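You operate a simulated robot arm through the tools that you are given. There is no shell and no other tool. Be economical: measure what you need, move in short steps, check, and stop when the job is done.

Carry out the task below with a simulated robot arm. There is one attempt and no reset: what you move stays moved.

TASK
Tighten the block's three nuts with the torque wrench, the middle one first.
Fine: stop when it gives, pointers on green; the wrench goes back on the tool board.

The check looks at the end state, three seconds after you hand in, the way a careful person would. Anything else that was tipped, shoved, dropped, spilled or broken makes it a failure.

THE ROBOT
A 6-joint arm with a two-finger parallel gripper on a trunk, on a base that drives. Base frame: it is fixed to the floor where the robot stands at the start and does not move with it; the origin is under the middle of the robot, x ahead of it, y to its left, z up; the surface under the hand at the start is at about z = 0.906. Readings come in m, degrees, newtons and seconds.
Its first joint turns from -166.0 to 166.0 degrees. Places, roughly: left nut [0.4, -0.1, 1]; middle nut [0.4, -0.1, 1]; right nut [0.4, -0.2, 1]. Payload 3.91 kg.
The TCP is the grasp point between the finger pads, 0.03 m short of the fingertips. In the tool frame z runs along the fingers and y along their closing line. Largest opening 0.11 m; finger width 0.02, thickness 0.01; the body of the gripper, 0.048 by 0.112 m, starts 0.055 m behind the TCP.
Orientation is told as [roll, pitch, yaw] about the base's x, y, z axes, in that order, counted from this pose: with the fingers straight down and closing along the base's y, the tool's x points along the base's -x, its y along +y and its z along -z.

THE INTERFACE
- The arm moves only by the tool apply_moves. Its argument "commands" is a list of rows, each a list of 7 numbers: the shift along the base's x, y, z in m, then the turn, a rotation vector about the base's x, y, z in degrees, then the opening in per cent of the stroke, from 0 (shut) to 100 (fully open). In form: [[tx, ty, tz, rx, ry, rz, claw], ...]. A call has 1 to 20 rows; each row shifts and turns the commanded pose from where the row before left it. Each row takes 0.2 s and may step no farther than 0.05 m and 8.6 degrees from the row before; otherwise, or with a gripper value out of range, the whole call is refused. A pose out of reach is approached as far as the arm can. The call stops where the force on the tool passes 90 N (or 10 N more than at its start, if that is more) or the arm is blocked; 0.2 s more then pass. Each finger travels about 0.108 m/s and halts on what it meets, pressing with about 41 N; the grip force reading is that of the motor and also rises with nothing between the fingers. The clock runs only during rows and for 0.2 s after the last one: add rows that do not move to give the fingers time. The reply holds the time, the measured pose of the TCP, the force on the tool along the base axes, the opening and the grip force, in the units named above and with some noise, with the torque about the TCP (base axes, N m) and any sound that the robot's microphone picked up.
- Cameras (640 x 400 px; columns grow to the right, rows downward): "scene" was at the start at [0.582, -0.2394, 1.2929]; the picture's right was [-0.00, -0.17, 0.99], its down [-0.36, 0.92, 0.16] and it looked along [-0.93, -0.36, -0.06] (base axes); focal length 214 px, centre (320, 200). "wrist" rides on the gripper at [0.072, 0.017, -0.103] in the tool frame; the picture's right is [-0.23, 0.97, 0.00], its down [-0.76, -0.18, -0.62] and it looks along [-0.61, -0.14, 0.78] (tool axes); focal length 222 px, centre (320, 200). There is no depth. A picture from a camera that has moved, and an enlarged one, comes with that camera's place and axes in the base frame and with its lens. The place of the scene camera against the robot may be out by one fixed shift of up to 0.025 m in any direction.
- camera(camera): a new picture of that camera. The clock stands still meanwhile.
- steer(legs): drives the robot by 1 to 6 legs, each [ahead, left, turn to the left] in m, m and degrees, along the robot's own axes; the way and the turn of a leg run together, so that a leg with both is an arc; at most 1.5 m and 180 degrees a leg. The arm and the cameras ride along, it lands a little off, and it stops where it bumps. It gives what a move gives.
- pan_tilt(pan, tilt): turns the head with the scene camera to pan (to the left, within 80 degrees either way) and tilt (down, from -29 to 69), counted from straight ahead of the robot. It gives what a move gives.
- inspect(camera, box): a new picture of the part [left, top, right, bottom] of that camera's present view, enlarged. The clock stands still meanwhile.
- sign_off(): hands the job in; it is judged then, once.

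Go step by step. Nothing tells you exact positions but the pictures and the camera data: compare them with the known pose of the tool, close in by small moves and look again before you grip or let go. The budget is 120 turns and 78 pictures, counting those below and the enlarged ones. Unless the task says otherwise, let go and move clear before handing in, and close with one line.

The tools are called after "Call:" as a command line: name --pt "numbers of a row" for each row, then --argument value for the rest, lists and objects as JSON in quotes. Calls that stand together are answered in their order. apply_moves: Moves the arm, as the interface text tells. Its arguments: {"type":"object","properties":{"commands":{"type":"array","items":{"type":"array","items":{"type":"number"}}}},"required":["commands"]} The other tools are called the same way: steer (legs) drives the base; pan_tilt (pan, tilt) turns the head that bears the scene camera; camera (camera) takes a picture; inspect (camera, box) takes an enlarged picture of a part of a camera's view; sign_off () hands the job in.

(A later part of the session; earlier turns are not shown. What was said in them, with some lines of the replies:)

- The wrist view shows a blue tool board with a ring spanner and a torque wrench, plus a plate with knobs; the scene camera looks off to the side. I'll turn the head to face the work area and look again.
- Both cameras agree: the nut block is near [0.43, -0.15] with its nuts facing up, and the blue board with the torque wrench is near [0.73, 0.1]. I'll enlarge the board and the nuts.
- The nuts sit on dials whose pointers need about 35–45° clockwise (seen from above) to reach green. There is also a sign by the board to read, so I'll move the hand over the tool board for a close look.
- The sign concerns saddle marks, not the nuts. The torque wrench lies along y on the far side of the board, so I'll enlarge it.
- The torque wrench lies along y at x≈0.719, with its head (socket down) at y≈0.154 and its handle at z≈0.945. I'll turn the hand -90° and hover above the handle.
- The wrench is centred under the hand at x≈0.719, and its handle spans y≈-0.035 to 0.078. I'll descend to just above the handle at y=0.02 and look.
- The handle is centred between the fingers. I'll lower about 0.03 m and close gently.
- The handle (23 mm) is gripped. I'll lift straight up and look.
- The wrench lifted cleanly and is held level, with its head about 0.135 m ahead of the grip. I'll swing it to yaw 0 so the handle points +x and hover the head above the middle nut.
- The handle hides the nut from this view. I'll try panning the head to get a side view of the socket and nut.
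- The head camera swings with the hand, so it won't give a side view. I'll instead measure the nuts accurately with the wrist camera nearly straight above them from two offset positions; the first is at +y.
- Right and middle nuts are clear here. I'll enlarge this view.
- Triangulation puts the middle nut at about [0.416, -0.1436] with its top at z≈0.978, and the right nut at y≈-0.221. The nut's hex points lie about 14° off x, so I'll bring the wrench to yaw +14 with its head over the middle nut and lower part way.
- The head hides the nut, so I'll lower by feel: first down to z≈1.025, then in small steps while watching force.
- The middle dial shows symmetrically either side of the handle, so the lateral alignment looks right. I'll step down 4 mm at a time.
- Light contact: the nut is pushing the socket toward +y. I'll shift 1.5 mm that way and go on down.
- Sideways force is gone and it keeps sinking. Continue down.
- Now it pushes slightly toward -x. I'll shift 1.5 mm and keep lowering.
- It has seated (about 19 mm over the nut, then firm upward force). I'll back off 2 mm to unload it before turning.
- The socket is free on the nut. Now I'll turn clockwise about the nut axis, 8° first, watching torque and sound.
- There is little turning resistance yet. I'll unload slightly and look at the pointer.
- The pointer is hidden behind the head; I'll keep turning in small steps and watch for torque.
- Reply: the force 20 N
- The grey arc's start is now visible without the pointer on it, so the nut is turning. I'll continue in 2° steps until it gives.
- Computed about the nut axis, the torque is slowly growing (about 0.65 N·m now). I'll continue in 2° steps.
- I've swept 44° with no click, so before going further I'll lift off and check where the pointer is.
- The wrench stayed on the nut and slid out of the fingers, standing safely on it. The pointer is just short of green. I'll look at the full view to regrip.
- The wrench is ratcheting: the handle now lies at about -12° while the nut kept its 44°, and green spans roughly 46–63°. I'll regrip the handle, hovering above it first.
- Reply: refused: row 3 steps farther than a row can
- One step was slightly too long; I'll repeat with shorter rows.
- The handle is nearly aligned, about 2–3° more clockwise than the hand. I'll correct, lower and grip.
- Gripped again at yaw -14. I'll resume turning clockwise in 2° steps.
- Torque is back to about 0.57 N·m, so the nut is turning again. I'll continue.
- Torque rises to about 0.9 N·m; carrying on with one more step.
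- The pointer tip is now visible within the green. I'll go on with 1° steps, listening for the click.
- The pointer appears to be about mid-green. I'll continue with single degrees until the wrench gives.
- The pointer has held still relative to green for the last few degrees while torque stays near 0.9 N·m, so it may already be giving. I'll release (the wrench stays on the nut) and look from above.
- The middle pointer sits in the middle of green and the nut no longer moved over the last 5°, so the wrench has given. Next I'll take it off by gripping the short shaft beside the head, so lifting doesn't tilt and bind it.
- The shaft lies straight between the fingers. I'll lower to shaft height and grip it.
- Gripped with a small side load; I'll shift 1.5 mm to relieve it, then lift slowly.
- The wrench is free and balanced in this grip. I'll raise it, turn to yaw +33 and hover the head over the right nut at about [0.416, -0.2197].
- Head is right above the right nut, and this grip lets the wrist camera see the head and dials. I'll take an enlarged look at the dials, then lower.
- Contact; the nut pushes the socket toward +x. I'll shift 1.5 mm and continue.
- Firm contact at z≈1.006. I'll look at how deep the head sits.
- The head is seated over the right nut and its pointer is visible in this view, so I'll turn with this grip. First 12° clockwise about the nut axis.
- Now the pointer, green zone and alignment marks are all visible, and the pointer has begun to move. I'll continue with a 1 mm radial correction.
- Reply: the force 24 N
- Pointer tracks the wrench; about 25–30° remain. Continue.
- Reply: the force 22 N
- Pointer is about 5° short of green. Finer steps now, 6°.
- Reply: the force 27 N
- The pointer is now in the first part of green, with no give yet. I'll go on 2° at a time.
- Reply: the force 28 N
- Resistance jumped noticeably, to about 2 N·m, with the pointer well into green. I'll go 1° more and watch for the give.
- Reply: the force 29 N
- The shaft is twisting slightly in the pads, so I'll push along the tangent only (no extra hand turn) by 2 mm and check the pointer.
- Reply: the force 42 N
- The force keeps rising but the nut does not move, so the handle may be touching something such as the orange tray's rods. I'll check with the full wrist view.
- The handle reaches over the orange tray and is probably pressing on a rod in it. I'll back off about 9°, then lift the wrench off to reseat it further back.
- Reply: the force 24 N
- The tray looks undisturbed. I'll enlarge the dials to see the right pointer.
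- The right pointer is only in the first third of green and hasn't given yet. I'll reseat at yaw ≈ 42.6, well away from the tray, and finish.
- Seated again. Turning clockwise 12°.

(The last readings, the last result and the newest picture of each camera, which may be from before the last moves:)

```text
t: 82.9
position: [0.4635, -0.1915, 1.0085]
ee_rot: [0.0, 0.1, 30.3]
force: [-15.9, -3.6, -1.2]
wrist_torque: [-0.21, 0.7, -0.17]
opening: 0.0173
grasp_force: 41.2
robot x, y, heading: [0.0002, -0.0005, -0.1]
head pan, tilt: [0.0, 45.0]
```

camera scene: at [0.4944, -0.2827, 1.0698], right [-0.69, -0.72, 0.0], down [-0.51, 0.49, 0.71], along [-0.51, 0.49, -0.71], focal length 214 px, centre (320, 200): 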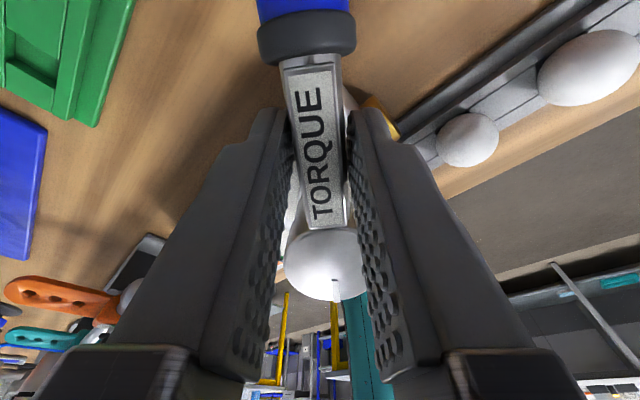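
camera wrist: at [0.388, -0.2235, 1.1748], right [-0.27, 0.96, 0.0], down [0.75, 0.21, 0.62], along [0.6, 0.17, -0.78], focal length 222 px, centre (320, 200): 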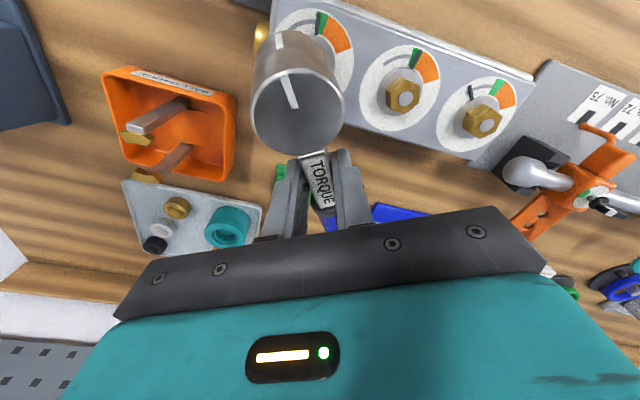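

Call:
apply_moves --pt "0.0007 -0.0035 0 0 0 -4 0" --pt "0.00156 -0.00343 0 0 0 -4 0" --pt "0 0 0 0 0 0 0"

Call:
inspect --camera "wrist" --box '[220, 0, 380, 100]'

```text
t: 83.7
position: [0.4677, -0.1982, 1.0081]
ee_rot: [0.0, -0.1, 22.4]
force: [-1.7, 1.7, -2.6]
wrist_torque: [0.0, 0.2, -0.1]
opening: 0.0169
grasp_force: 41.0
robot x, y, heading: [0.0039, -0.0031, 0.3]
head pan, tilt: [0.0, 45.0]
```

```text
4.00 times, centred on (300, 50) of wrist
camera zoom: at [0.3939, -0.2115, 1.1125], right [-0.16, 0.99, 0.0], down [0.77, 0.13, 0.62], along [0.62, 0.1, -0.78], focal length 888 px, centre (400, 800)
```

zoom: 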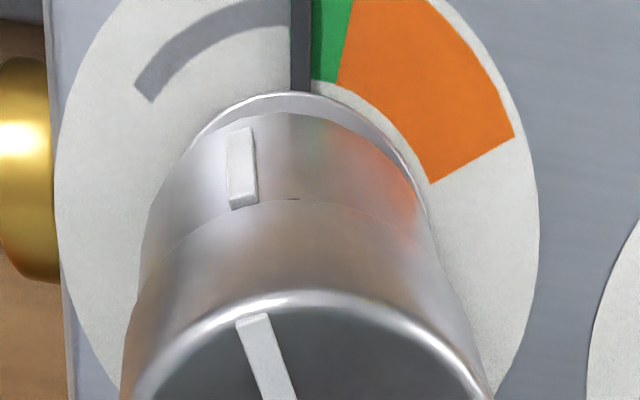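

Pointer hasn't moved yet (free play). Continue in small steps.

Call:
apply_moves --pt "0.00131 -0.00353 0 0 0 -4 0" --pt "0.0006 -0.0018 0 0 0 -2 0" --pt "0 0 0 0 0 0 0"

```text
t: 84.5
position: [0.4693, -0.2039, 1.0077]
ee_rot: [0.1, 0.0, 16.4]
force: [5.9, 7.1, 0.0]
wrist_torque: [0.19, 0.04, -0.12]
opening: 0.0173
grasp_force: 40.9
robot x, y, heading: [-0.0007, 0.0005, 0.2]
head pan, tilt: [0.0, 45.0]
```

Call:
apply_moves --pt "0.0005 -0.0018 0 0 0 -2 0" --pt "0.0004 -0.00184 0 0 0 -2 0" --pt "0 0 0 0 0 0 0"

```text
t: 85.3
position: [0.47, -0.2065, 1.0087]
ee_rot: [0.0, 0.0, 12.4]
force: [16.8, 9.2, 14.8]
wrist_torque: [-0.01, 0.53, 0.14]
opening: 0.0169
grasp_force: 40.8
robot x, y, heading: [0.0011, 0.001, 0.0]
head pan, tilt: [0.0, 45.0]
```

Call:
apply_moves --pt "0.0011 -0.00185 0 0 0 -2 0" --pt "0.0003 -0.00187 0 0 0 -2 0" --pt "0 0 0 0 0 0 0"

Call:
inspect --camera "wrist" --box '[220, 0, 380, 100]'

```text
t: 86.1
position: [0.471, -0.2104, 1.0082]
ee_rot: [0.0, 0.0, 8.4]
force: [16.3, 13.2, 17.5]
wrist_torque: [0.1, 0.64, 0.12]
opening: 0.0175
grasp_force: 41.2
robot x, y, heading: [0.0002, 0.0035, -0.2]
head pan, tilt: [0.0, 45.0]
```

```text
4.00 times, centred on (300, 50) of wrist
camera zoom: at [0.3971, -0.2054, 1.1115], right [0.08, 1.0, 0.0], down [0.78, -0.06, 0.62], along [0.62, -0.05, -0.78], focal length 888 px, centre (400, 800)
```

zoom: 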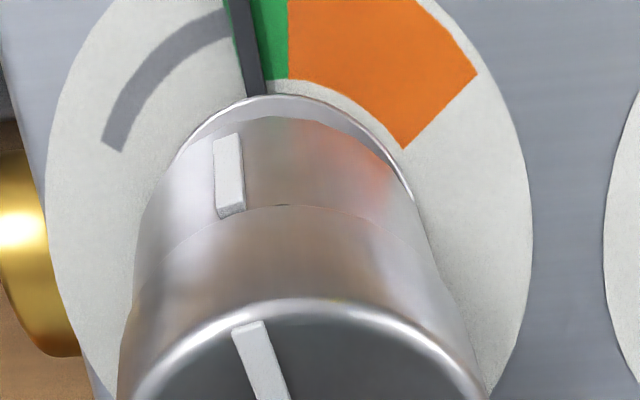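

The pointer is advancing into green (torque about 0.7). Continue 4°.

Call:
apply_moves --pt "0.0008 -0.00187 0.0007 0 0 -2 0" --pt "0.0001 -0.00188 0 0 0 -2 0" --pt "0 0 0 0 0 0 0"

```text
t: 86.9
position: [0.4714, -0.214, 1.0079]
ee_rot: [-0.1, 0.1, 4.4]
force: [8.0, 15.7, -10.2]
wrist_torque: [0.32, -0.56, -0.2]
opening: 0.0169
grasp_force: 41.2
robot x, y, heading: [-0.0004, -0.002, 0.1]
head pan, tilt: [0.0, 45.0]
```

Call:
apply_moves --pt "0.0 -0.0018 -0.0003 0 0 -2 0" --pt "0.0 -0.0018 0 0 0 -2 0" --pt "0 0 0 0 0 0 0"

Call:
inspect --camera "wrist" --box '[220, 0, 380, 100]'

```text
t: 87.7
position: [0.4717, -0.2192, 1.009]
ee_rot: [0.0, -0.1, 0.4]
force: [11.7, 1.8, 6.3]
wrist_torque: [0.07, 0.07, -0.09]
opening: 0.0172
grasp_force: 41.4
robot x, y, heading: [0.0016, 0.0025, -0.1]
head pan, tilt: [0.0, 45.0]
```

```text
4.00 times, centred on (300, 50) of wrist
camera zoom: at [0.3997, -0.2038, 1.1127], right [0.22, 0.98, 0.0], down [0.76, -0.17, 0.62], along [0.61, -0.14, -0.78], focal length 888 px, centre (400, 800)
```

zoom: 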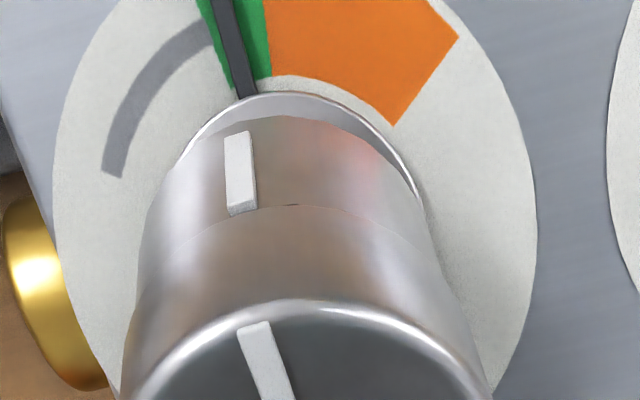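

Torque fell off sharply with the pointer in mid-green — that looks like the give. One 2° check.

Call:
apply_moves --pt "0.0004 -0.0019 0 0 0 -2 0" --pt "0 0 0 0 0 0 0"

```text
t: 88.3
position: [0.4718, -0.2207, 1.0079]
ee_rot: [0.0, 0.0, -1.7]
force: [10.8, -3.1, 8.0]
wrist_torque: [-0.07, 0.3, 0.22]
opening: 0.0171
grasp_force: 40.5
robot x, y, heading: [0.0034, 0.005, -0.0]
head pan, tilt: [0.0, 45.0]
```

Turning torque has vanished with the right pointer in mid-green, so that nut is done. I'll lift off and move the head to above the left nut.

Call:
apply_moves --pt "0.0008 0 0.002 0 0 0 0" --pt "0 0 0.003 0 0 0 0" --pt "0 0 0.003 0 0 0 0" --pt "0 0 0 0 0 0 0"

```text
t: 89.3
position: [0.4735, -0.2205, 1.0158]
ee_rot: [0.0, 0.0, -1.6]
force: [-0.1, 0.3, -2.5]
wrist_torque: [0.0, 0.03, 0.04]
opening: 0.0172
grasp_force: 41.4
robot x, y, heading: [0.0005, 0.0013, 0.1]
head pan, tilt: [0.0, 45.0]
```

Call:
apply_moves --pt "0 0 0.005 0 0 0 0" --pt "0 0 0.01 0 0 0 0" --pt "0 0 0.02 0 0 0 0" --pt "0 0 0.02 0 0 0 0" --pt "-0.002 0.0369 0 0 0 6.5 0" --pt "-0.002 0.0369 0 0 0 6.5 0" --pt "-0.002 0.0369 0 0 0 6.5 0" --pt "-0.002 0.0369 0 0 0 6.5 0" --pt "-0.002 0.0369 0 0 0 6.6 0" --pt "0 0 0 0 0 0 0" --pt "0 0 0 0 0 0 0"

Call:
camera --camera "wrist"

```text
t: 91.7
position: [0.4639, -0.0353, 1.0696]
ee_rot: [0.0, 0.0, 31.0]
force: [0.1, 0.0, -2.5]
wrist_torque: [0.01, 0.09, -0.01]
opening: 0.017
grasp_force: 41.4
robot x, y, heading: [0.003, 0.0033, 0.2]
head pan, tilt: [0.0, 45.0]
```

```text
10 pictures are left
camera wrist: at [0.3938, -0.0596, 1.1748], right [-0.31, 0.95, 0.0], down [0.74, 0.24, 0.62], along [0.59, 0.19, -0.78], focal length 222 px, centre (320, 200)
```

wrist: 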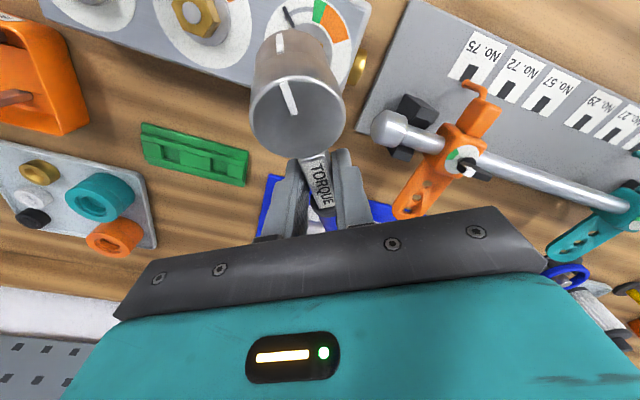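

The head is over the left nut. I'll lower to first contact.

Call:
apply_moves --pt "0 0 -0.02 0 0 0 0" --pt "0 0 -0.02 0 0 0 0" --pt "0 0 -0.005 0 0 0 0" --pt "0 0 -0.004 0 0 0 0" --pt "0 0 0 0 0 0 0"

```text
t: 92.9
position: [0.4632, -0.0343, 1.0224]
ee_rot: [0.0, 0.0, 31.0]
force: [0.5, 0.4, -3.1]
wrist_torque: [-0.03, 0.05, 0.0]
opening: 0.0172
grasp_force: 41.1
robot x, y, heading: [-0.0013, -0.0002, -0.1]
head pan, tilt: [0.0, 45.0]
```

Call:
apply_moves --pt "0 0 -0.003 0 0 0 0" --pt "0 0 -0.003 0 0 0 0" --pt "0 0 0 0 0 0 0"

```text
t: 93.7
position: [0.4614, -0.037, 1.0168]
ee_rot: [0.0, 0.0, 31.0]
force: [-0.6, -0.6, -3.8]
wrist_torque: [-0.07, 0.04, -0.01]
opening: 0.0173
grasp_force: 41.5
robot x, y, heading: [0.0016, -0.0, 0.2]
head pan, tilt: [0.0, 45.0]
```

Call:
apply_moves --pt "0 0 -0.003 0 0 0 0" --pt "0 0 -0.003 0 0 0 0" --pt "0 0 -0.002 0 0 0 0" --pt "0 0 0 0 0 0 0"

```text
t: 94.7
position: [0.4624, -0.0346, 1.0083]
ee_rot: [-0.1, -0.1, 31.0]
force: [14.7, 11.2, 25.6]
wrist_torque: [-0.37, 0.63, -0.05]
opening: 0.0172
grasp_force: 41.0
robot x, y, heading: [-0.0018, 0.0027, 0.1]
head pan, tilt: [0.0, 45.0]
```

Seated on the left nut. I'll ease off and turn 16° clockwise.

Call:
apply_moves --pt "0.001 0.0006 0.001 0 0 0 0" --pt "0.00183 -0.0033 0 0 0 -4 0" --pt "0.0016 -0.0034 0 0 0 -4 0" --pt "0.00135 -0.0035 0 0 0 -4 0" --pt "0.0011 -0.0036 0 0 0 -4 0" --pt "0 0 0 0 0 0 0"

```text
t: 96.1
position: [0.4702, -0.0491, 1.0079]
ee_rot: [0.0, 0.0, 14.9]
force: [-0.1, 2.8, 4.0]
wrist_torque: [0.02, 0.35, -0.09]
opening: 0.0173
grasp_force: 40.7
robot x, y, heading: [0.0001, -0.0019, -0.1]
head pan, tilt: [0.0, 45.0]
```

Call:
apply_moves --pt "0.00085 -0.00367 0 0 0 -4 0" --pt "0.0006 -0.0037 0 0 0 -4 0" --pt "0.0003 -0.00375 0 0 0 -4 0" --pt "0 0 0 0 0 0 0"

Call:
inspect --camera "wrist" --box '[220, 0, 380, 100]'

```text
t: 97.1
position: [0.4721, -0.0609, 1.0083]
ee_rot: [0.0, 0.1, 3.1]
force: [0.0, -0.8, -3.7]
wrist_torque: [-0.01, 0.07, 0.01]
opening: 0.0173
grasp_force: 40.8
robot x, y, heading: [-0.0019, 0.0004, 0.2]
head pan, tilt: [0.0, 45.0]
```

```text
4.00 times, centred on (300, 50) of wrist
camera zoom: at [0.3985, -0.0487, 1.1132], right [0.18, 0.98, 0.0], down [0.77, -0.14, 0.62], along [0.61, -0.11, -0.78], focal length 888 px, centre (400, 800)
```

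zoom: 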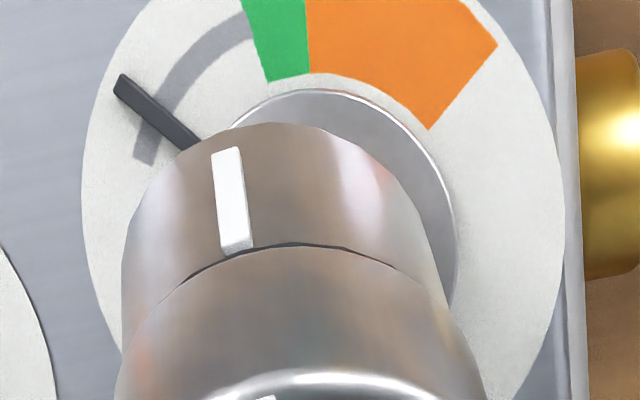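

The head looks higher than before, so it isn't fully on the hex. I'll lower further by feel.

Call:
apply_moves --pt "0 0 -0.003 0 0 0 0" --pt "0 0 -0.002 0 0 0 0" --pt "0 0 0 0 0 0 0"

```text
t: 97.9
position: [0.4717, -0.0598, 1.0053]
ee_rot: [0.0, -0.1, 3.0]
force: [15.8, -2.7, 23.7]
wrist_torque: [-0.05, 0.87, 0.1]
opening: 0.0175
grasp_force: 41.1
robot x, y, heading: [0.0002, -0.0011, -0.2]
head pan, tilt: [0.0, 45.0]
```

It's resting on the hex corners; I'll rotate with light pressure until it drops on.

Call:
apply_moves --pt "0.001 0 0.001 0 0 0 0" --pt "7e-05 -0.0019 0 0 0 -2 0" --pt "0 -0.0019 0 0 0 -2 0" --pt "0 0 0 0 0 0 0"

```text
t: 98.9
position: [0.4725, -0.0621, 1.0042]
ee_rot: [-0.1, -0.1, -1.0]
force: [-1.0, 0.1, -2.4]
wrist_torque: [0.02, 0.09, 0.02]
opening: 0.0173
grasp_force: 40.9
robot x, y, heading: [0.0035, 0.0017, 0.2]
head pan, tilt: [0.0, 45.0]
```

Force vanished, perhaps dropping on. Lower further to check.

Call:
apply_moves --pt "0 0 -0.003 0 0 0 0" --pt "0 0 -0.002 0 0 0 0" --pt "0 0 0 0 0 0 0"

```text
t: 99.7
position: [0.4714, -0.0643, 1.0018]
ee_rot: [0.0, -0.1, -1.0]
force: [13.6, -4.5, 22.0]
wrist_torque: [0.05, 0.94, 0.08]
opening: 0.0177
grasp_force: 40.6
robot x, y, heading: [-0.002, 0.0004, 0.2]
head pan, tilt: [0.0, 45.0]
```

Call:
apply_moves --pt "0.0008 0 0.001 0 0 0 0" --pt "0 0 0 0 0 0 0"

Call:
camera --camera "wrist"

```text
t: 100.3
position: [0.4724, -0.063, 1.0008]
ee_rot: [0.1, 0.0, -1.0]
force: [2.6, -2.7, 8.1]
wrist_torque: [-0.03, 0.54, 0.15]
opening: 0.0171
grasp_force: 40.9
robot x, y, heading: [0.0009, -0.004, -0.1]
head pan, tilt: [0.0, 45.0]
```

```text
8 pictures are left
camera wrist: at [0.4008, -0.047, 1.1051], right [0.24, 0.97, 0.0], down [0.76, -0.19, 0.62], along [0.6, -0.15, -0.78], focal length 222 px, centre (320, 200)
```

wrist: 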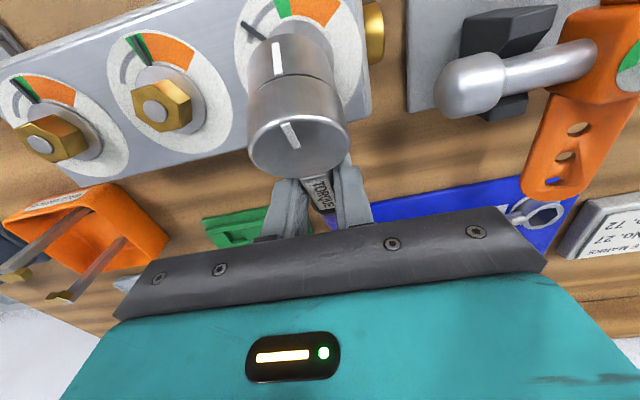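

The wrench has pitched head-up in the grip because I was pressing on the hex corners; both finished pointers are still green. I'll raise and tilt the hand to level the head again.

Call:
apply_moves --pt "0 0 0.006 0 0 0 0" --pt "0 0 0.006 0 0 0 0" --pt "0 0 0 0 -6.5 0 0" --pt "0 0 0 0 -6.5 0 0" --pt "0 0 0 0 0 0 0"

Call:
camera --camera "wrist"

```text
t: 101.5
position: [0.4719, -0.0641, 1.0124]
ee_rot: [0.3, -13.1, -1.0]
force: [0.7, -0.3, -3.2]
wrist_torque: [0.0, 0.06, -0.02]
opening: 0.0177
grasp_force: 40.9
robot x, y, heading: [-0.0042, -0.0024, -0.1]
head pan, tilt: [0.0, 45.0]
```

```text
7 pictures are left
camera wrist: at [0.3795, -0.0473, 1.0976], right [0.24, 0.97, 0.06], down [0.6, -0.19, 0.78], along [0.77, -0.15, -0.63], focal length 222 px, centre (320, 200)
```

wrist: 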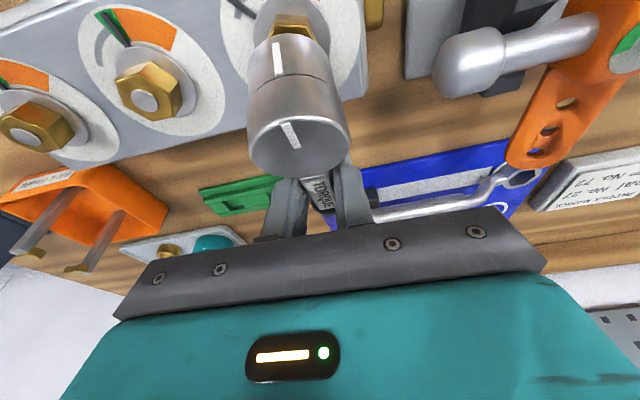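

From the disc and rim sizes, the wrench is pitched about 32° in the grip and the head still leans about 19°. I'll raise a little and tilt the hand another 19° about the socket so the socket is upright over the nut.

Call:
apply_moves --pt "0 0 0.008 0 0 0 0" --pt "-0.004 0 0.0055 0 -6.33 0 0" --pt "-0.005 0 0.0051 0 -6.33 0 0" --pt "-0.0061 0 0.0047 0 -6.33 0 0" --pt "0 0 0 0 0 0 0"

Call:
camera --camera "wrist"

```text
t: 102.7
position: [0.457, -0.0647, 1.0366]
ee_rot: [0.6, -32.2, -1.2]
force: [-0.4, -0.1, -3.2]
wrist_torque: [0.01, 0.11, 0.0]
opening: 0.0177
grasp_force: 41.0
robot x, y, heading: [0.0077, 0.0011, -0.1]
head pan, tilt: [0.0, 45.0]
```

```text
6 pictures are left
camera wrist: at [0.3415, -0.0478, 1.0868], right [0.21, 0.97, 0.13], down [0.31, -0.19, 0.93], along [0.93, -0.15, -0.34], focal length 222 px, centre (320, 200)
```

wrist: 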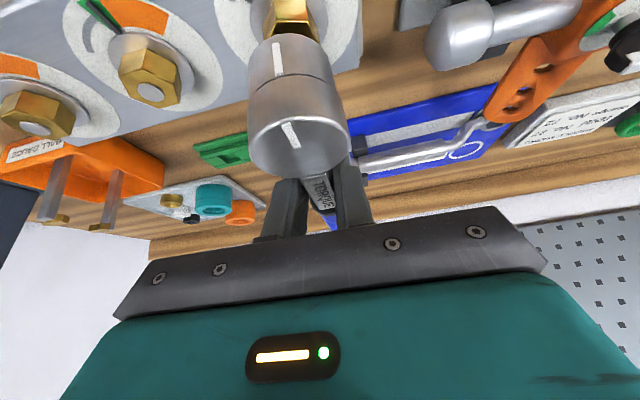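

Head now looks upright and centred over the nut. I'll lower gently in small steps.

Call:
apply_moves --pt "-0.001 0.0015 -0.005 0 0 0 0" --pt "0 0 -0.004 0 0 0 0" --pt "0 0 0 0 0 0 0"

```text
t: 103.5
position: [0.4555, -0.0614, 1.0277]
ee_rot: [0.6, -32.1, -1.2]
force: [-0.5, 0.2, -3.0]
wrist_torque: [-0.04, 0.07, -0.01]
opening: 0.0172
grasp_force: 41.2
robot x, y, heading: [0.0012, -0.0003, -0.2]
head pan, tilt: [0.0, 45.0]
```

Call:
apply_moves --pt "0 0 -0.003 0 0 0 0" --pt "0 0 -0.003 0 0 0 0" --pt "0 0 0 0 0 0 0"

```text
t: 104.3
position: [0.4566, -0.0623, 1.0216]
ee_rot: [0.5, -32.2, -1.1]
force: [4.8, -1.3, 15.2]
wrist_torque: [0.13, 0.81, 0.06]
opening: 0.0175
grasp_force: 41.1
robot x, y, heading: [-0.0029, -0.0001, -0.1]
head pan, tilt: [0.0, 45.0]
```

Touching the hex corners; I'll ease up 1 mm and rotate to find the drop-in angle.

Call:
apply_moves --pt "0.0003 0 0.001 0 0 0 0" --pt "-0.0001 -0.0027 0 0 0 -4 0" --pt "0 0 -0.0005 0 0 0 0" --pt "0 0 0 0 0 0 0"

```text
t: 105.3
position: [0.4568, -0.0647, 1.0224]
ee_rot: [0.5, -32.0, -5.2]
force: [-1.9, -2.3, 3.7]
wrist_torque: [0.02, 0.48, 0.09]
opening: 0.0176
grasp_force: 41.1
robot x, y, heading: [0.0023, 0.0007, 0.1]
head pan, tilt: [0.0, 45.0]
```

Call:
apply_moves --pt "-0.0003 -0.0027 0 0 0 -4 0" --pt "-0.0005 -0.0027 -0.0005 0 0 -4 0" --pt "0 0 0 0 0 0 0"

```text
t: 106.1
position: [0.4569, -0.07, 1.0212]
ee_rot: [0.7, -31.9, -13.1]
force: [-3.1, -0.5, 5.5]
wrist_torque: [0.16, 0.7, 0.07]
opening: 0.0173
grasp_force: 41.0
robot x, y, heading: [0.0027, -0.0005, 0.1]
head pan, tilt: [0.0, 45.0]
```

Call:
apply_moves --pt "-0.0007 -0.0026 0 0 0 -4 0" --pt "-0.0009 -0.0026 0 0 0 -4 0" --pt "0 0 0 0 0 0 0"

```text
t: 106.9
position: [0.455, -0.0765, 1.0222]
ee_rot: [0.7, -32.0, -21.3]
force: [-0.8, -1.1, 7.5]
wrist_torque: [0.21, 0.58, 0.08]
opening: 0.0175
grasp_force: 41.1
robot x, y, heading: [-0.0013, 0.0026, -0.0]
head pan, tilt: [0.0, 45.0]
```

Call:
inspect --camera "wrist" --box '[180, 0, 404, 140]'

```text
2.86 times, centred on (292, 70) of wrist
camera zoom: at [0.3525, -0.0204, 1.0725], right [0.53, 0.84, 0.13], down [0.23, -0.29, 0.93], along [0.82, -0.46, -0.34], focal length 635 px, centre (400, 571)
```

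zoom: 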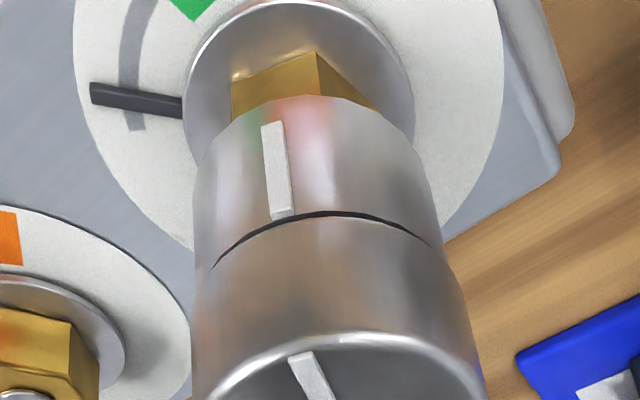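

Clear now: the head sits on top of the nut, not engaged, and the nut's points are at about 18°, which matches the handle's direction in the first good seating. I'll raise slightly, rotate back to +18°, and try again there.

Call:
apply_moves --pt "0 0 0.003 0 0 0 0" --pt "0.0015 0.005 0 0 0 7.8 0" --pt "0.0008 0.0052 0 0 0 7.8 0" --pt "0.0001 0.0052 0 0 0 7.8 0" --pt "-0.0005 0.0052 0 0 0 7.8 0" --pt "-0.0013 0.0051 0 0 0 7.8 0" --pt "0 0 -0.003 0 0 0 0" --pt "0 0 0 0 0 0 0"

```text
t: 108.7
position: [0.4549, -0.0503, 1.0226]
ee_rot: [0.6, -32.0, 18.0]
force: [1.4, 0.4, 4.6]
wrist_torque: [-0.07, 0.44, 0.04]
opening: 0.0176
grasp_force: 41.4
robot x, y, heading: [-0.002, 0.0012, -0.3]
head pan, tilt: [0.0, 45.0]
```

Call:
apply_moves --pt "-0.0004 0.0026 -0.0008 0 0 4 0" --pt "0 0 0 0 0 0 0"

```text
t: 109.3
position: [0.4558, -0.0467, 1.0223]
ee_rot: [0.7, -32.0, 22.0]
force: [0.4, -0.4, 15.0]
wrist_torque: [-0.37, 1.04, -0.01]
opening: 0.0175
grasp_force: 41.1
robot x, y, heading: [-0.0008, 0.0012, -0.1]
head pan, tilt: [0.0, 45.0]
```

Call:
apply_moves --pt "0.0004 -0.0026 0.0003 0 0 -4 0" --pt "0.0007 -0.0026 0 0 0 -4 0" --pt "0.0005 -0.0027 0 0 0 -4 0" --pt "0 0 0 0 0 0 0"

```text
t: 110.3
position: [0.4562, -0.0553, 1.0224]
ee_rot: [0.6, -32.0, 9.8]
force: [-0.4, 0.1, -1.9]
wrist_torque: [-0.09, 0.18, 0.02]
opening: 0.0175
grasp_force: 41.3
robot x, y, heading: [-0.0001, 0.0003, -0.2]
head pan, tilt: [0.0, 45.0]
```

Pressure dropped to nothing at about 10°, so I'll press down here.

Call:
apply_moves --pt "0 0 -0.002 0 0 0 0" --pt "0 0 -0.002 0 0 0 0" --pt "0 0 0 0 0 0 0"

```text
t: 111.1
position: [0.4561, -0.0539, 1.017]
ee_rot: [0.7, -32.0, 9.8]
force: [-1.5, 0.3, -2.8]
wrist_torque: [0.01, 0.13, -0.02]
opening: 0.0176
grasp_force: 40.8
robot x, y, heading: [0.0024, -0.0003, -0.1]
head pan, tilt: [0.0, 45.0]
5 turns are left
```

Now it's dropping onto the hex. With few turns left I'll combine steps: lower 8 mm to engage fully, turn 40° clockwise, then check the pointer.

Call:
apply_moves --pt "0 0 -0.003 0 0 0 0" --pt "0 0 -0.003 0 0 0 0" --pt "0 0 -0.002 0 0 0 0" --pt "0 0 0 0 0 0 0"

Call:
apply_moves --pt "0.00037 -0.00266 0 0 0 -4 0" --pt "0.00018 -0.00268 0 0 0 -4 0" --pt "0 -0.00269 0 0 0 -4 0" --pt "-0.0002 -0.00268 0 0 0 -4 0" --pt "-0.00038 -0.00266 0 0 0 -4 0" --pt "-0.00057 -0.00263 0 0 0 -4 0" --pt "-0.00075 -0.00258 0 0 0 -4 0" --pt "-0.00093 -0.00252 0 0 0 -4 0" --pt "-0.0011 -0.00245 0 0 0 -4 0" --pt "-0.00127 -0.00237 0 0 0 -4 0" --pt "0 0 0 0 0 0 0"

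Call:
inspect --camera "wrist" --box '[180, 0, 404, 140]'

```text
t: 112.1
position: [0.4544, -0.0551, 1.0091]
ee_rot: [0.5, -32.1, 9.8]
force: [-9.5, 3.4, -1.3]
wrist_torque: [0.07, 0.47, -0.12]
opening: 0.0174
grasp_force: 40.9
robot x, y, heading: [-0.0008, 0.0019, -0.1]
head pan, tilt: [0.0, 45.0]
```

```text
t: 114.5
position: [0.451, -0.0813, 1.0101]
ee_rot: [0.6, -32.1, -30.1]
force: [-5.4, -5.5, 17.9]
wrist_torque: [0.17, 0.75, 0.9]
opening: 0.0179
grasp_force: 40.9
robot x, y, heading: [-0.0014, 0.0019, 0.1]
head pan, tilt: [0.0, 45.0]
```

```text
2.86 times, centred on (292, 70) of wrist
camera zoom: at [0.3594, -0.0104, 1.0601], right [0.65, 0.75, 0.13], down [0.18, -0.32, 0.93], along [0.74, -0.58, -0.34], focal length 635 px, centre (400, 571)
4 turns are left
```

zoom: 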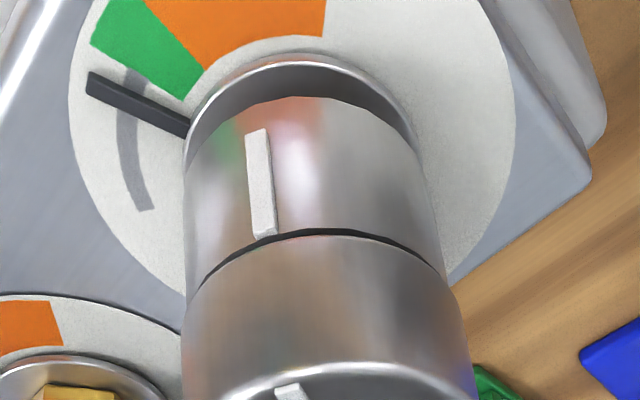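

Engaged and turning; the pointer is about 6° short of green. I'll turn 14° more to bring it into green and check.

Call:
apply_moves --pt "-0.00143 -0.00228 0 0 0 -4 0" --pt "-0.00158 -0.00218 0 0 0 -4 0" --pt "-0.00173 -0.00206 0 0 0 -4 0" --pt "-0.00092 -0.00098 0 0 0 -2 0" --pt "0 0 0 0 0 0 0"

Call:
inspect --camera "wrist" --box '[180, 0, 404, 140]'

```text
t: 115.7
position: [0.4466, -0.0888, 1.0085]
ee_rot: [0.6, -32.1, -44.3]
force: [8.8, -8.0, 27.2]
wrist_torque: [0.34, 0.35, 0.88]
opening: 0.0178
grasp_force: 41.0
robot x, y, heading: [0.0002, 0.0012, 0.2]
head pan, tilt: [0.0, 45.0]
```

```text
2.86 times, centred on (292, 70) of wrist
camera zoom: at [0.3745, 0.0021, 1.0594], right [0.81, 0.57, 0.13], down [0.1, -0.35, 0.93], along [0.57, -0.74, -0.34], focal length 635 px, centre (400, 571)
3 turns are left
```

zoom: 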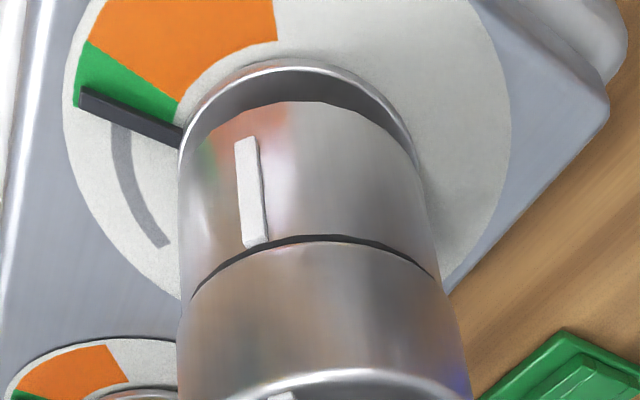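

The left pointer has just entered green. I'll turn 6° more toward the middle, relax, lift off slowly, and carry the wrench to hover over its outline on the board.

Call:
apply_moves --pt "-0.0014 -0.0024 0.0008 0 0 -4 0" --pt "-0.00101 -0.00088 0 0 0 -2 0" --pt "0 0 0 0 0 0 0" --pt "0.0019 0.0018 0 0 0 4 0" --pt "0 0 0 0 0 0 0" --pt "0 0 0.003 0 0 0 0" --pt "0 0 0.003 0 0 0 0" --pt "0 0 0.003 0 0 0 0" --pt "0 0 0.003 0 0 0 0" --pt "0 0 0.003 0 0 0 0" --pt "0 0 0.003 0 0 0 0" --pt "0 0 0.003 0 0 0 0" --pt "0 0 0.005 0 0 0 0" --pt "0 0 0.01 0 0 0 0" --pt "0 0 0.015 0 0 0 0" --pt "0 0 0.015 0 0 0 0" --pt "0 0 0 0 0 0 0"

Call:
apply_moves --pt "0.0343 0.0256 0 0 0 -5.5 0" --pt "0.0343 0.0256 0 0 0 -5.5 0" --pt "0.0343 0.0256 0 0 0 -5.5 0" --pt "0.0343 0.0256 0 0 0 -5.5 0" --pt "0.0343 0.0256 0 0 0 -5.5 0" --pt "0.0343 0.0256 0 0 0 -5.5 0" --pt "0.0343 0.0256 0 0 0 -5.5 0" --pt "0.0343 0.0256 0 0 0 -5.5 0" --pt "0 0 -0.03 0 0 0 0" --pt "0 0 -0.02 0 0 0 0" --pt "0 0 0 0 0 0 0" --pt "0 0 0 0 0 0 0"

Call:
camera --camera "wrist"

Call:
camera --camera "scene"

```text
t: 119.3
position: [0.4477, -0.0915, 1.0768]
ee_rot: [0.7, -32.0, -46.2]
force: [0.0, -0.1, -0.8]
wrist_torque: [0.01, -0.02, 0.0]
opening: 0.0002
grasp_force: 37.8
robot x, y, heading: [0.0008, -0.0012, -0.1]
head pan, tilt: [0.0, 45.0]
```

```text
t: 121.9
position: [0.722, 0.1141, 1.0255]
ee_rot: [0.6, -32.0, -90.1]
force: [-0.1, 0.0, -0.3]
wrist_torque: [-0.01, 0.02, -0.01]
opening: 0.0
grasp_force: 37.9
robot x, y, heading: [-0.0003, -0.0016, -0.2]
head pan, tilt: [0.0, 45.0]
```

```text
2 pictures are left
camera wrist: at [0.7384, 0.229, 1.0757], right [0.97, -0.19, 0.13], down [-0.19, -0.32, 0.93], along [-0.14, -0.93, -0.34], focal length 222 px, centre (320, 200)
```

wrist: 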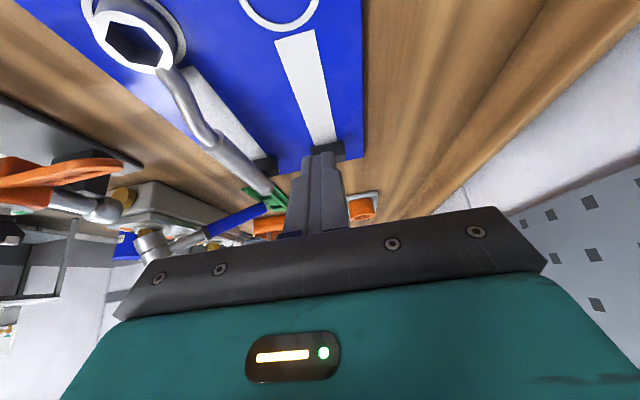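

```text
1 pictures are left
camera scene: at [0.7294, 0.1063, 1.0999], right [-1.0, 0.0, -0.01], down [0.0, 0.97, 0.22], along [0.01, 0.22, -0.97], focal length 214 px, centre (320, 200)
2 turns are left
```

scene: 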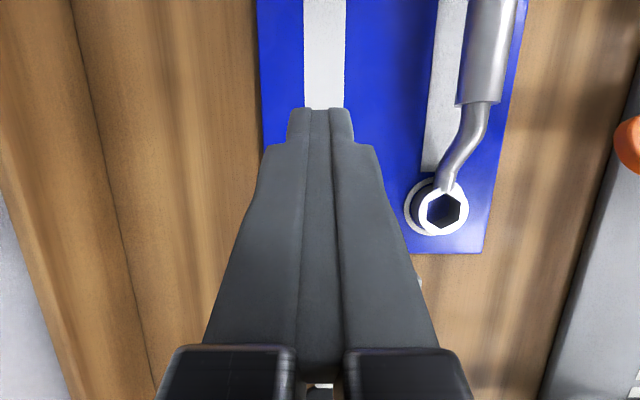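

The wrench slipped out again and stayed on the left nut, handle at about -42° and drooping. I'll level the hand, go back, grip the shaft beside the head as in the earlier successful lifts, lift slowly and carry it over the board, with one picture to check.

Call:
apply_moves --pt "0 0 0.0125 8 0 0 45" --pt "0 0 0.0125 8 0 0 45" --pt "0 0 0.0125 8 0 0 45" --pt "0 0 0.0125 8 0 0 45" --pt "-0.0331 -0.0265 0 0 0 6 45" --pt "-0.0331 -0.0265 0 0 0 6 45" --pt "-0.0331 -0.0265 0 0 0 6 45" --pt "-0.0331 -0.0265 0 0 0 6 45" --pt "-0.0331 -0.0265 0 0 0 6 45" --pt "-0.0331 -0.0265 0 0 0 6 45" --pt "-0.0331 -0.0265 0 0 0 6 45" --pt "-0.0331 -0.0265 0 0 0 6 45" --pt "0 0 0 0 0 0 45" --pt "0 0 -0.03 0 0 0 45" --pt "0 0 -0.03 0 0 0 45" --pt "0 0 -0.0185 0 0 0 45" --pt "0 0 0 0 0 0 0" --pt "0 0 0 0 0 0 0" --pt "0 0 0 0 0 0 0" --pt "0 0 0 0 0 0 0"

Call:
apply_moves --pt "0 0 0.002 0 0 0 0" --pt "0 0 0.002 0 0 0 0" --pt "0 0 0.002 0 0 0 0" --pt "0 0 0.002 0 0 0 0" --pt "0 0 0.002 0 0 0 0" --pt "0 0 0.002 0 0 0 0" --pt "0 0 0.002 0 0 0 0" --pt "0 0 0.002 0 0 0 0" --pt "0 0 0.002 0 0 0 0" --pt "0 0 0.003 0 0 0 0" --pt "0 0 0.003 0 0 0 0" --pt "0 0 0.005 0 0 0 0" --pt "0 0 0.01 0 0 0 0" --pt "0 0 0.02 0 0 0 0" --pt "0 0 0.02 0 0 0 0" --pt "0 0 0 0 0 0 0"

Call:
apply_moves --pt "0.0328 0.0249 0 0 0 -6 0" --pt "0.0328 0.0249 0 0 0 -6 0" --pt "0.0328 0.0249 0 0 0 -6 0" --pt "0.0328 0.0249 0 0 0 -6 0" --pt "0.0328 0.0249 0 0 0 -6 0" --pt "0.0328 0.0249 0 0 0 -6 0" --pt "0.0328 0.0249 0 0 0 -6 0" --pt "0.0328 0.0249 0 0 0 -6 0" --pt "0 0 0 0 0 0 0" --pt "0 0 0 0 0 0 0"

Call:
camera --camera "wrist"

```text
t: 126.1
position: [0.455, -0.0981, 0.9957]
ee_rot: [0.5, 0.0, -42.2]
force: [5.8, -1.7, 8.5]
wrist_torque: [0.24, 0.01, 0.67]
opening: 0.0196
grasp_force: 41.2
robot x, y, heading: [0.0032, 0.0014, -0.1]
head pan, tilt: [0.0, 45.0]
```

```text
t: 129.5
position: [0.4533, -0.0974, 1.0752]
ee_rot: [0.4, 0.0, -42.1]
force: [0.1, 0.1, -3.2]
wrist_torque: [0.04, 0.08, 0.01]
opening: 0.0169
grasp_force: 40.8
robot x, y, heading: [0.001, 0.0027, 0.2]
head pan, tilt: [0.0, 45.0]
```

```text
t: 131.7
position: [0.7166, 0.1004, 1.0806]
ee_rot: [0.5, -0.1, -90.1]
force: [0.1, -0.1, -2.9]
wrist_torque: [0.03, -0.04, 0.01]
opening: 0.0172
grasp_force: 41.7
robot x, y, heading: [0.002, -0.0011, -0.0]
head pan, tilt: [0.0, 45.0]
```

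```text
0 pictures are left
camera wrist: at [0.7333, 0.1723, 1.1838], right [0.97, -0.23, 0.01], down [-0.19, -0.76, 0.62], along [-0.14, -0.61, -0.78], focal length 222 px, centre (320, 200)
1 turns are left
```

wrist: 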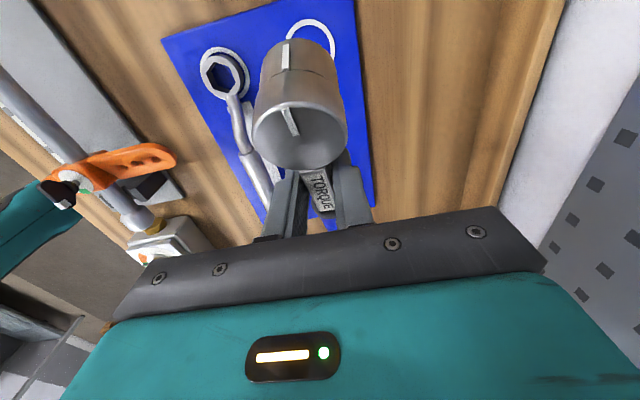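

The lift worked and the wrench hangs over its outline, drooping about 29° in the grip. On this last turn I'll tilt the hand to level it, set it down on its outline (head near [0.72, 0.154]), release, rise clear and hand in.

The left pointer was last seen just inside the start of green; I turned that nut a little further but have not seen it since.

Call:
apply_moves --pt "0.0009 0.0042 0.006 -7.25 0 0 0" --pt "0.0009 0.0042 0.006 -7.25 0 0 0" --pt "0.0009 0.0042 0.006 -7.25 0 0 0" --pt "0.0009 0.0042 0.006 -7.25 0 0 0" --pt "0 0 0 0 0 0 0" --pt "0 0 -0.04 0 0 0 0" --pt "0 0 -0.04 0 0 0 0" --pt "0 0 -0.03 0 0 0 0" --pt "0 0 -0.01 0 0 0 0" --pt "0 0 -0.005 0 0 0 0" --pt "0 0 -0.005 0 0 0 0" --pt "0 0 -0.004 0 0 0 0" --pt "0 0 -0.003 0 0 0 0" --pt "0 0 -0.003 0 0 0 0" --pt "0 0 -0.002 0 0 0 0" --pt "0 0 0 0 0 0 0"

Call:
apply_moves --pt "0 0 0 0 0 0 30" --pt "0 0 0 0 0 0 60" --pt "0 0 0 0 0 0 60" --pt "0 0 0 0 0 0 60" --pt "0 0 0.01 0 0 0 60" --pt "0 0 0.02 0 0 0 60" --pt "0 0 0.04 0 0 0 60" --pt "0 0 0.05 0 0 0 60" --pt "0 0 0.05 0 0 0 60" --pt "0 0 0 0 0 0 60"

Call:
sign_off

```text
t: 135.1
position: [0.7224, 0.1181, 0.9594]
ee_rot: [0.5, -29.0, -90.2]
force: [0.9, 0.5, -0.4]
wrist_torque: [0.21, -0.01, -0.02]
opening: 0.0173
grasp_force: 41.4
robot x, y, heading: [-0.0027, 0.0008, -0.4]
head pan, tilt: [0.0, 45.0]
```

```text
t: 137.3
position: [0.7206, 0.1202, 1.1294]
ee_rot: [0.6, -29.0, -90.1]
force: [0.3, -0.8, -0.9]
wrist_torque: [-0.01, -0.04, -0.01]
opening: 0.066
grasp_force: 0.0
robot x, y, heading: [0.0035, -0.0005, -0.0]
head pan, tilt: [0.0, 45.0]
```

```text
The job is handed in.
```

I tightened the middle nut first, then the right and left, set the wrench back on the board and handed in. The middle and right pointers were last seen in green. The left was just inside green before a final 6° turn I did not see, no click was ever heard, and the wrench was set down by calculation with no picture left to check it.
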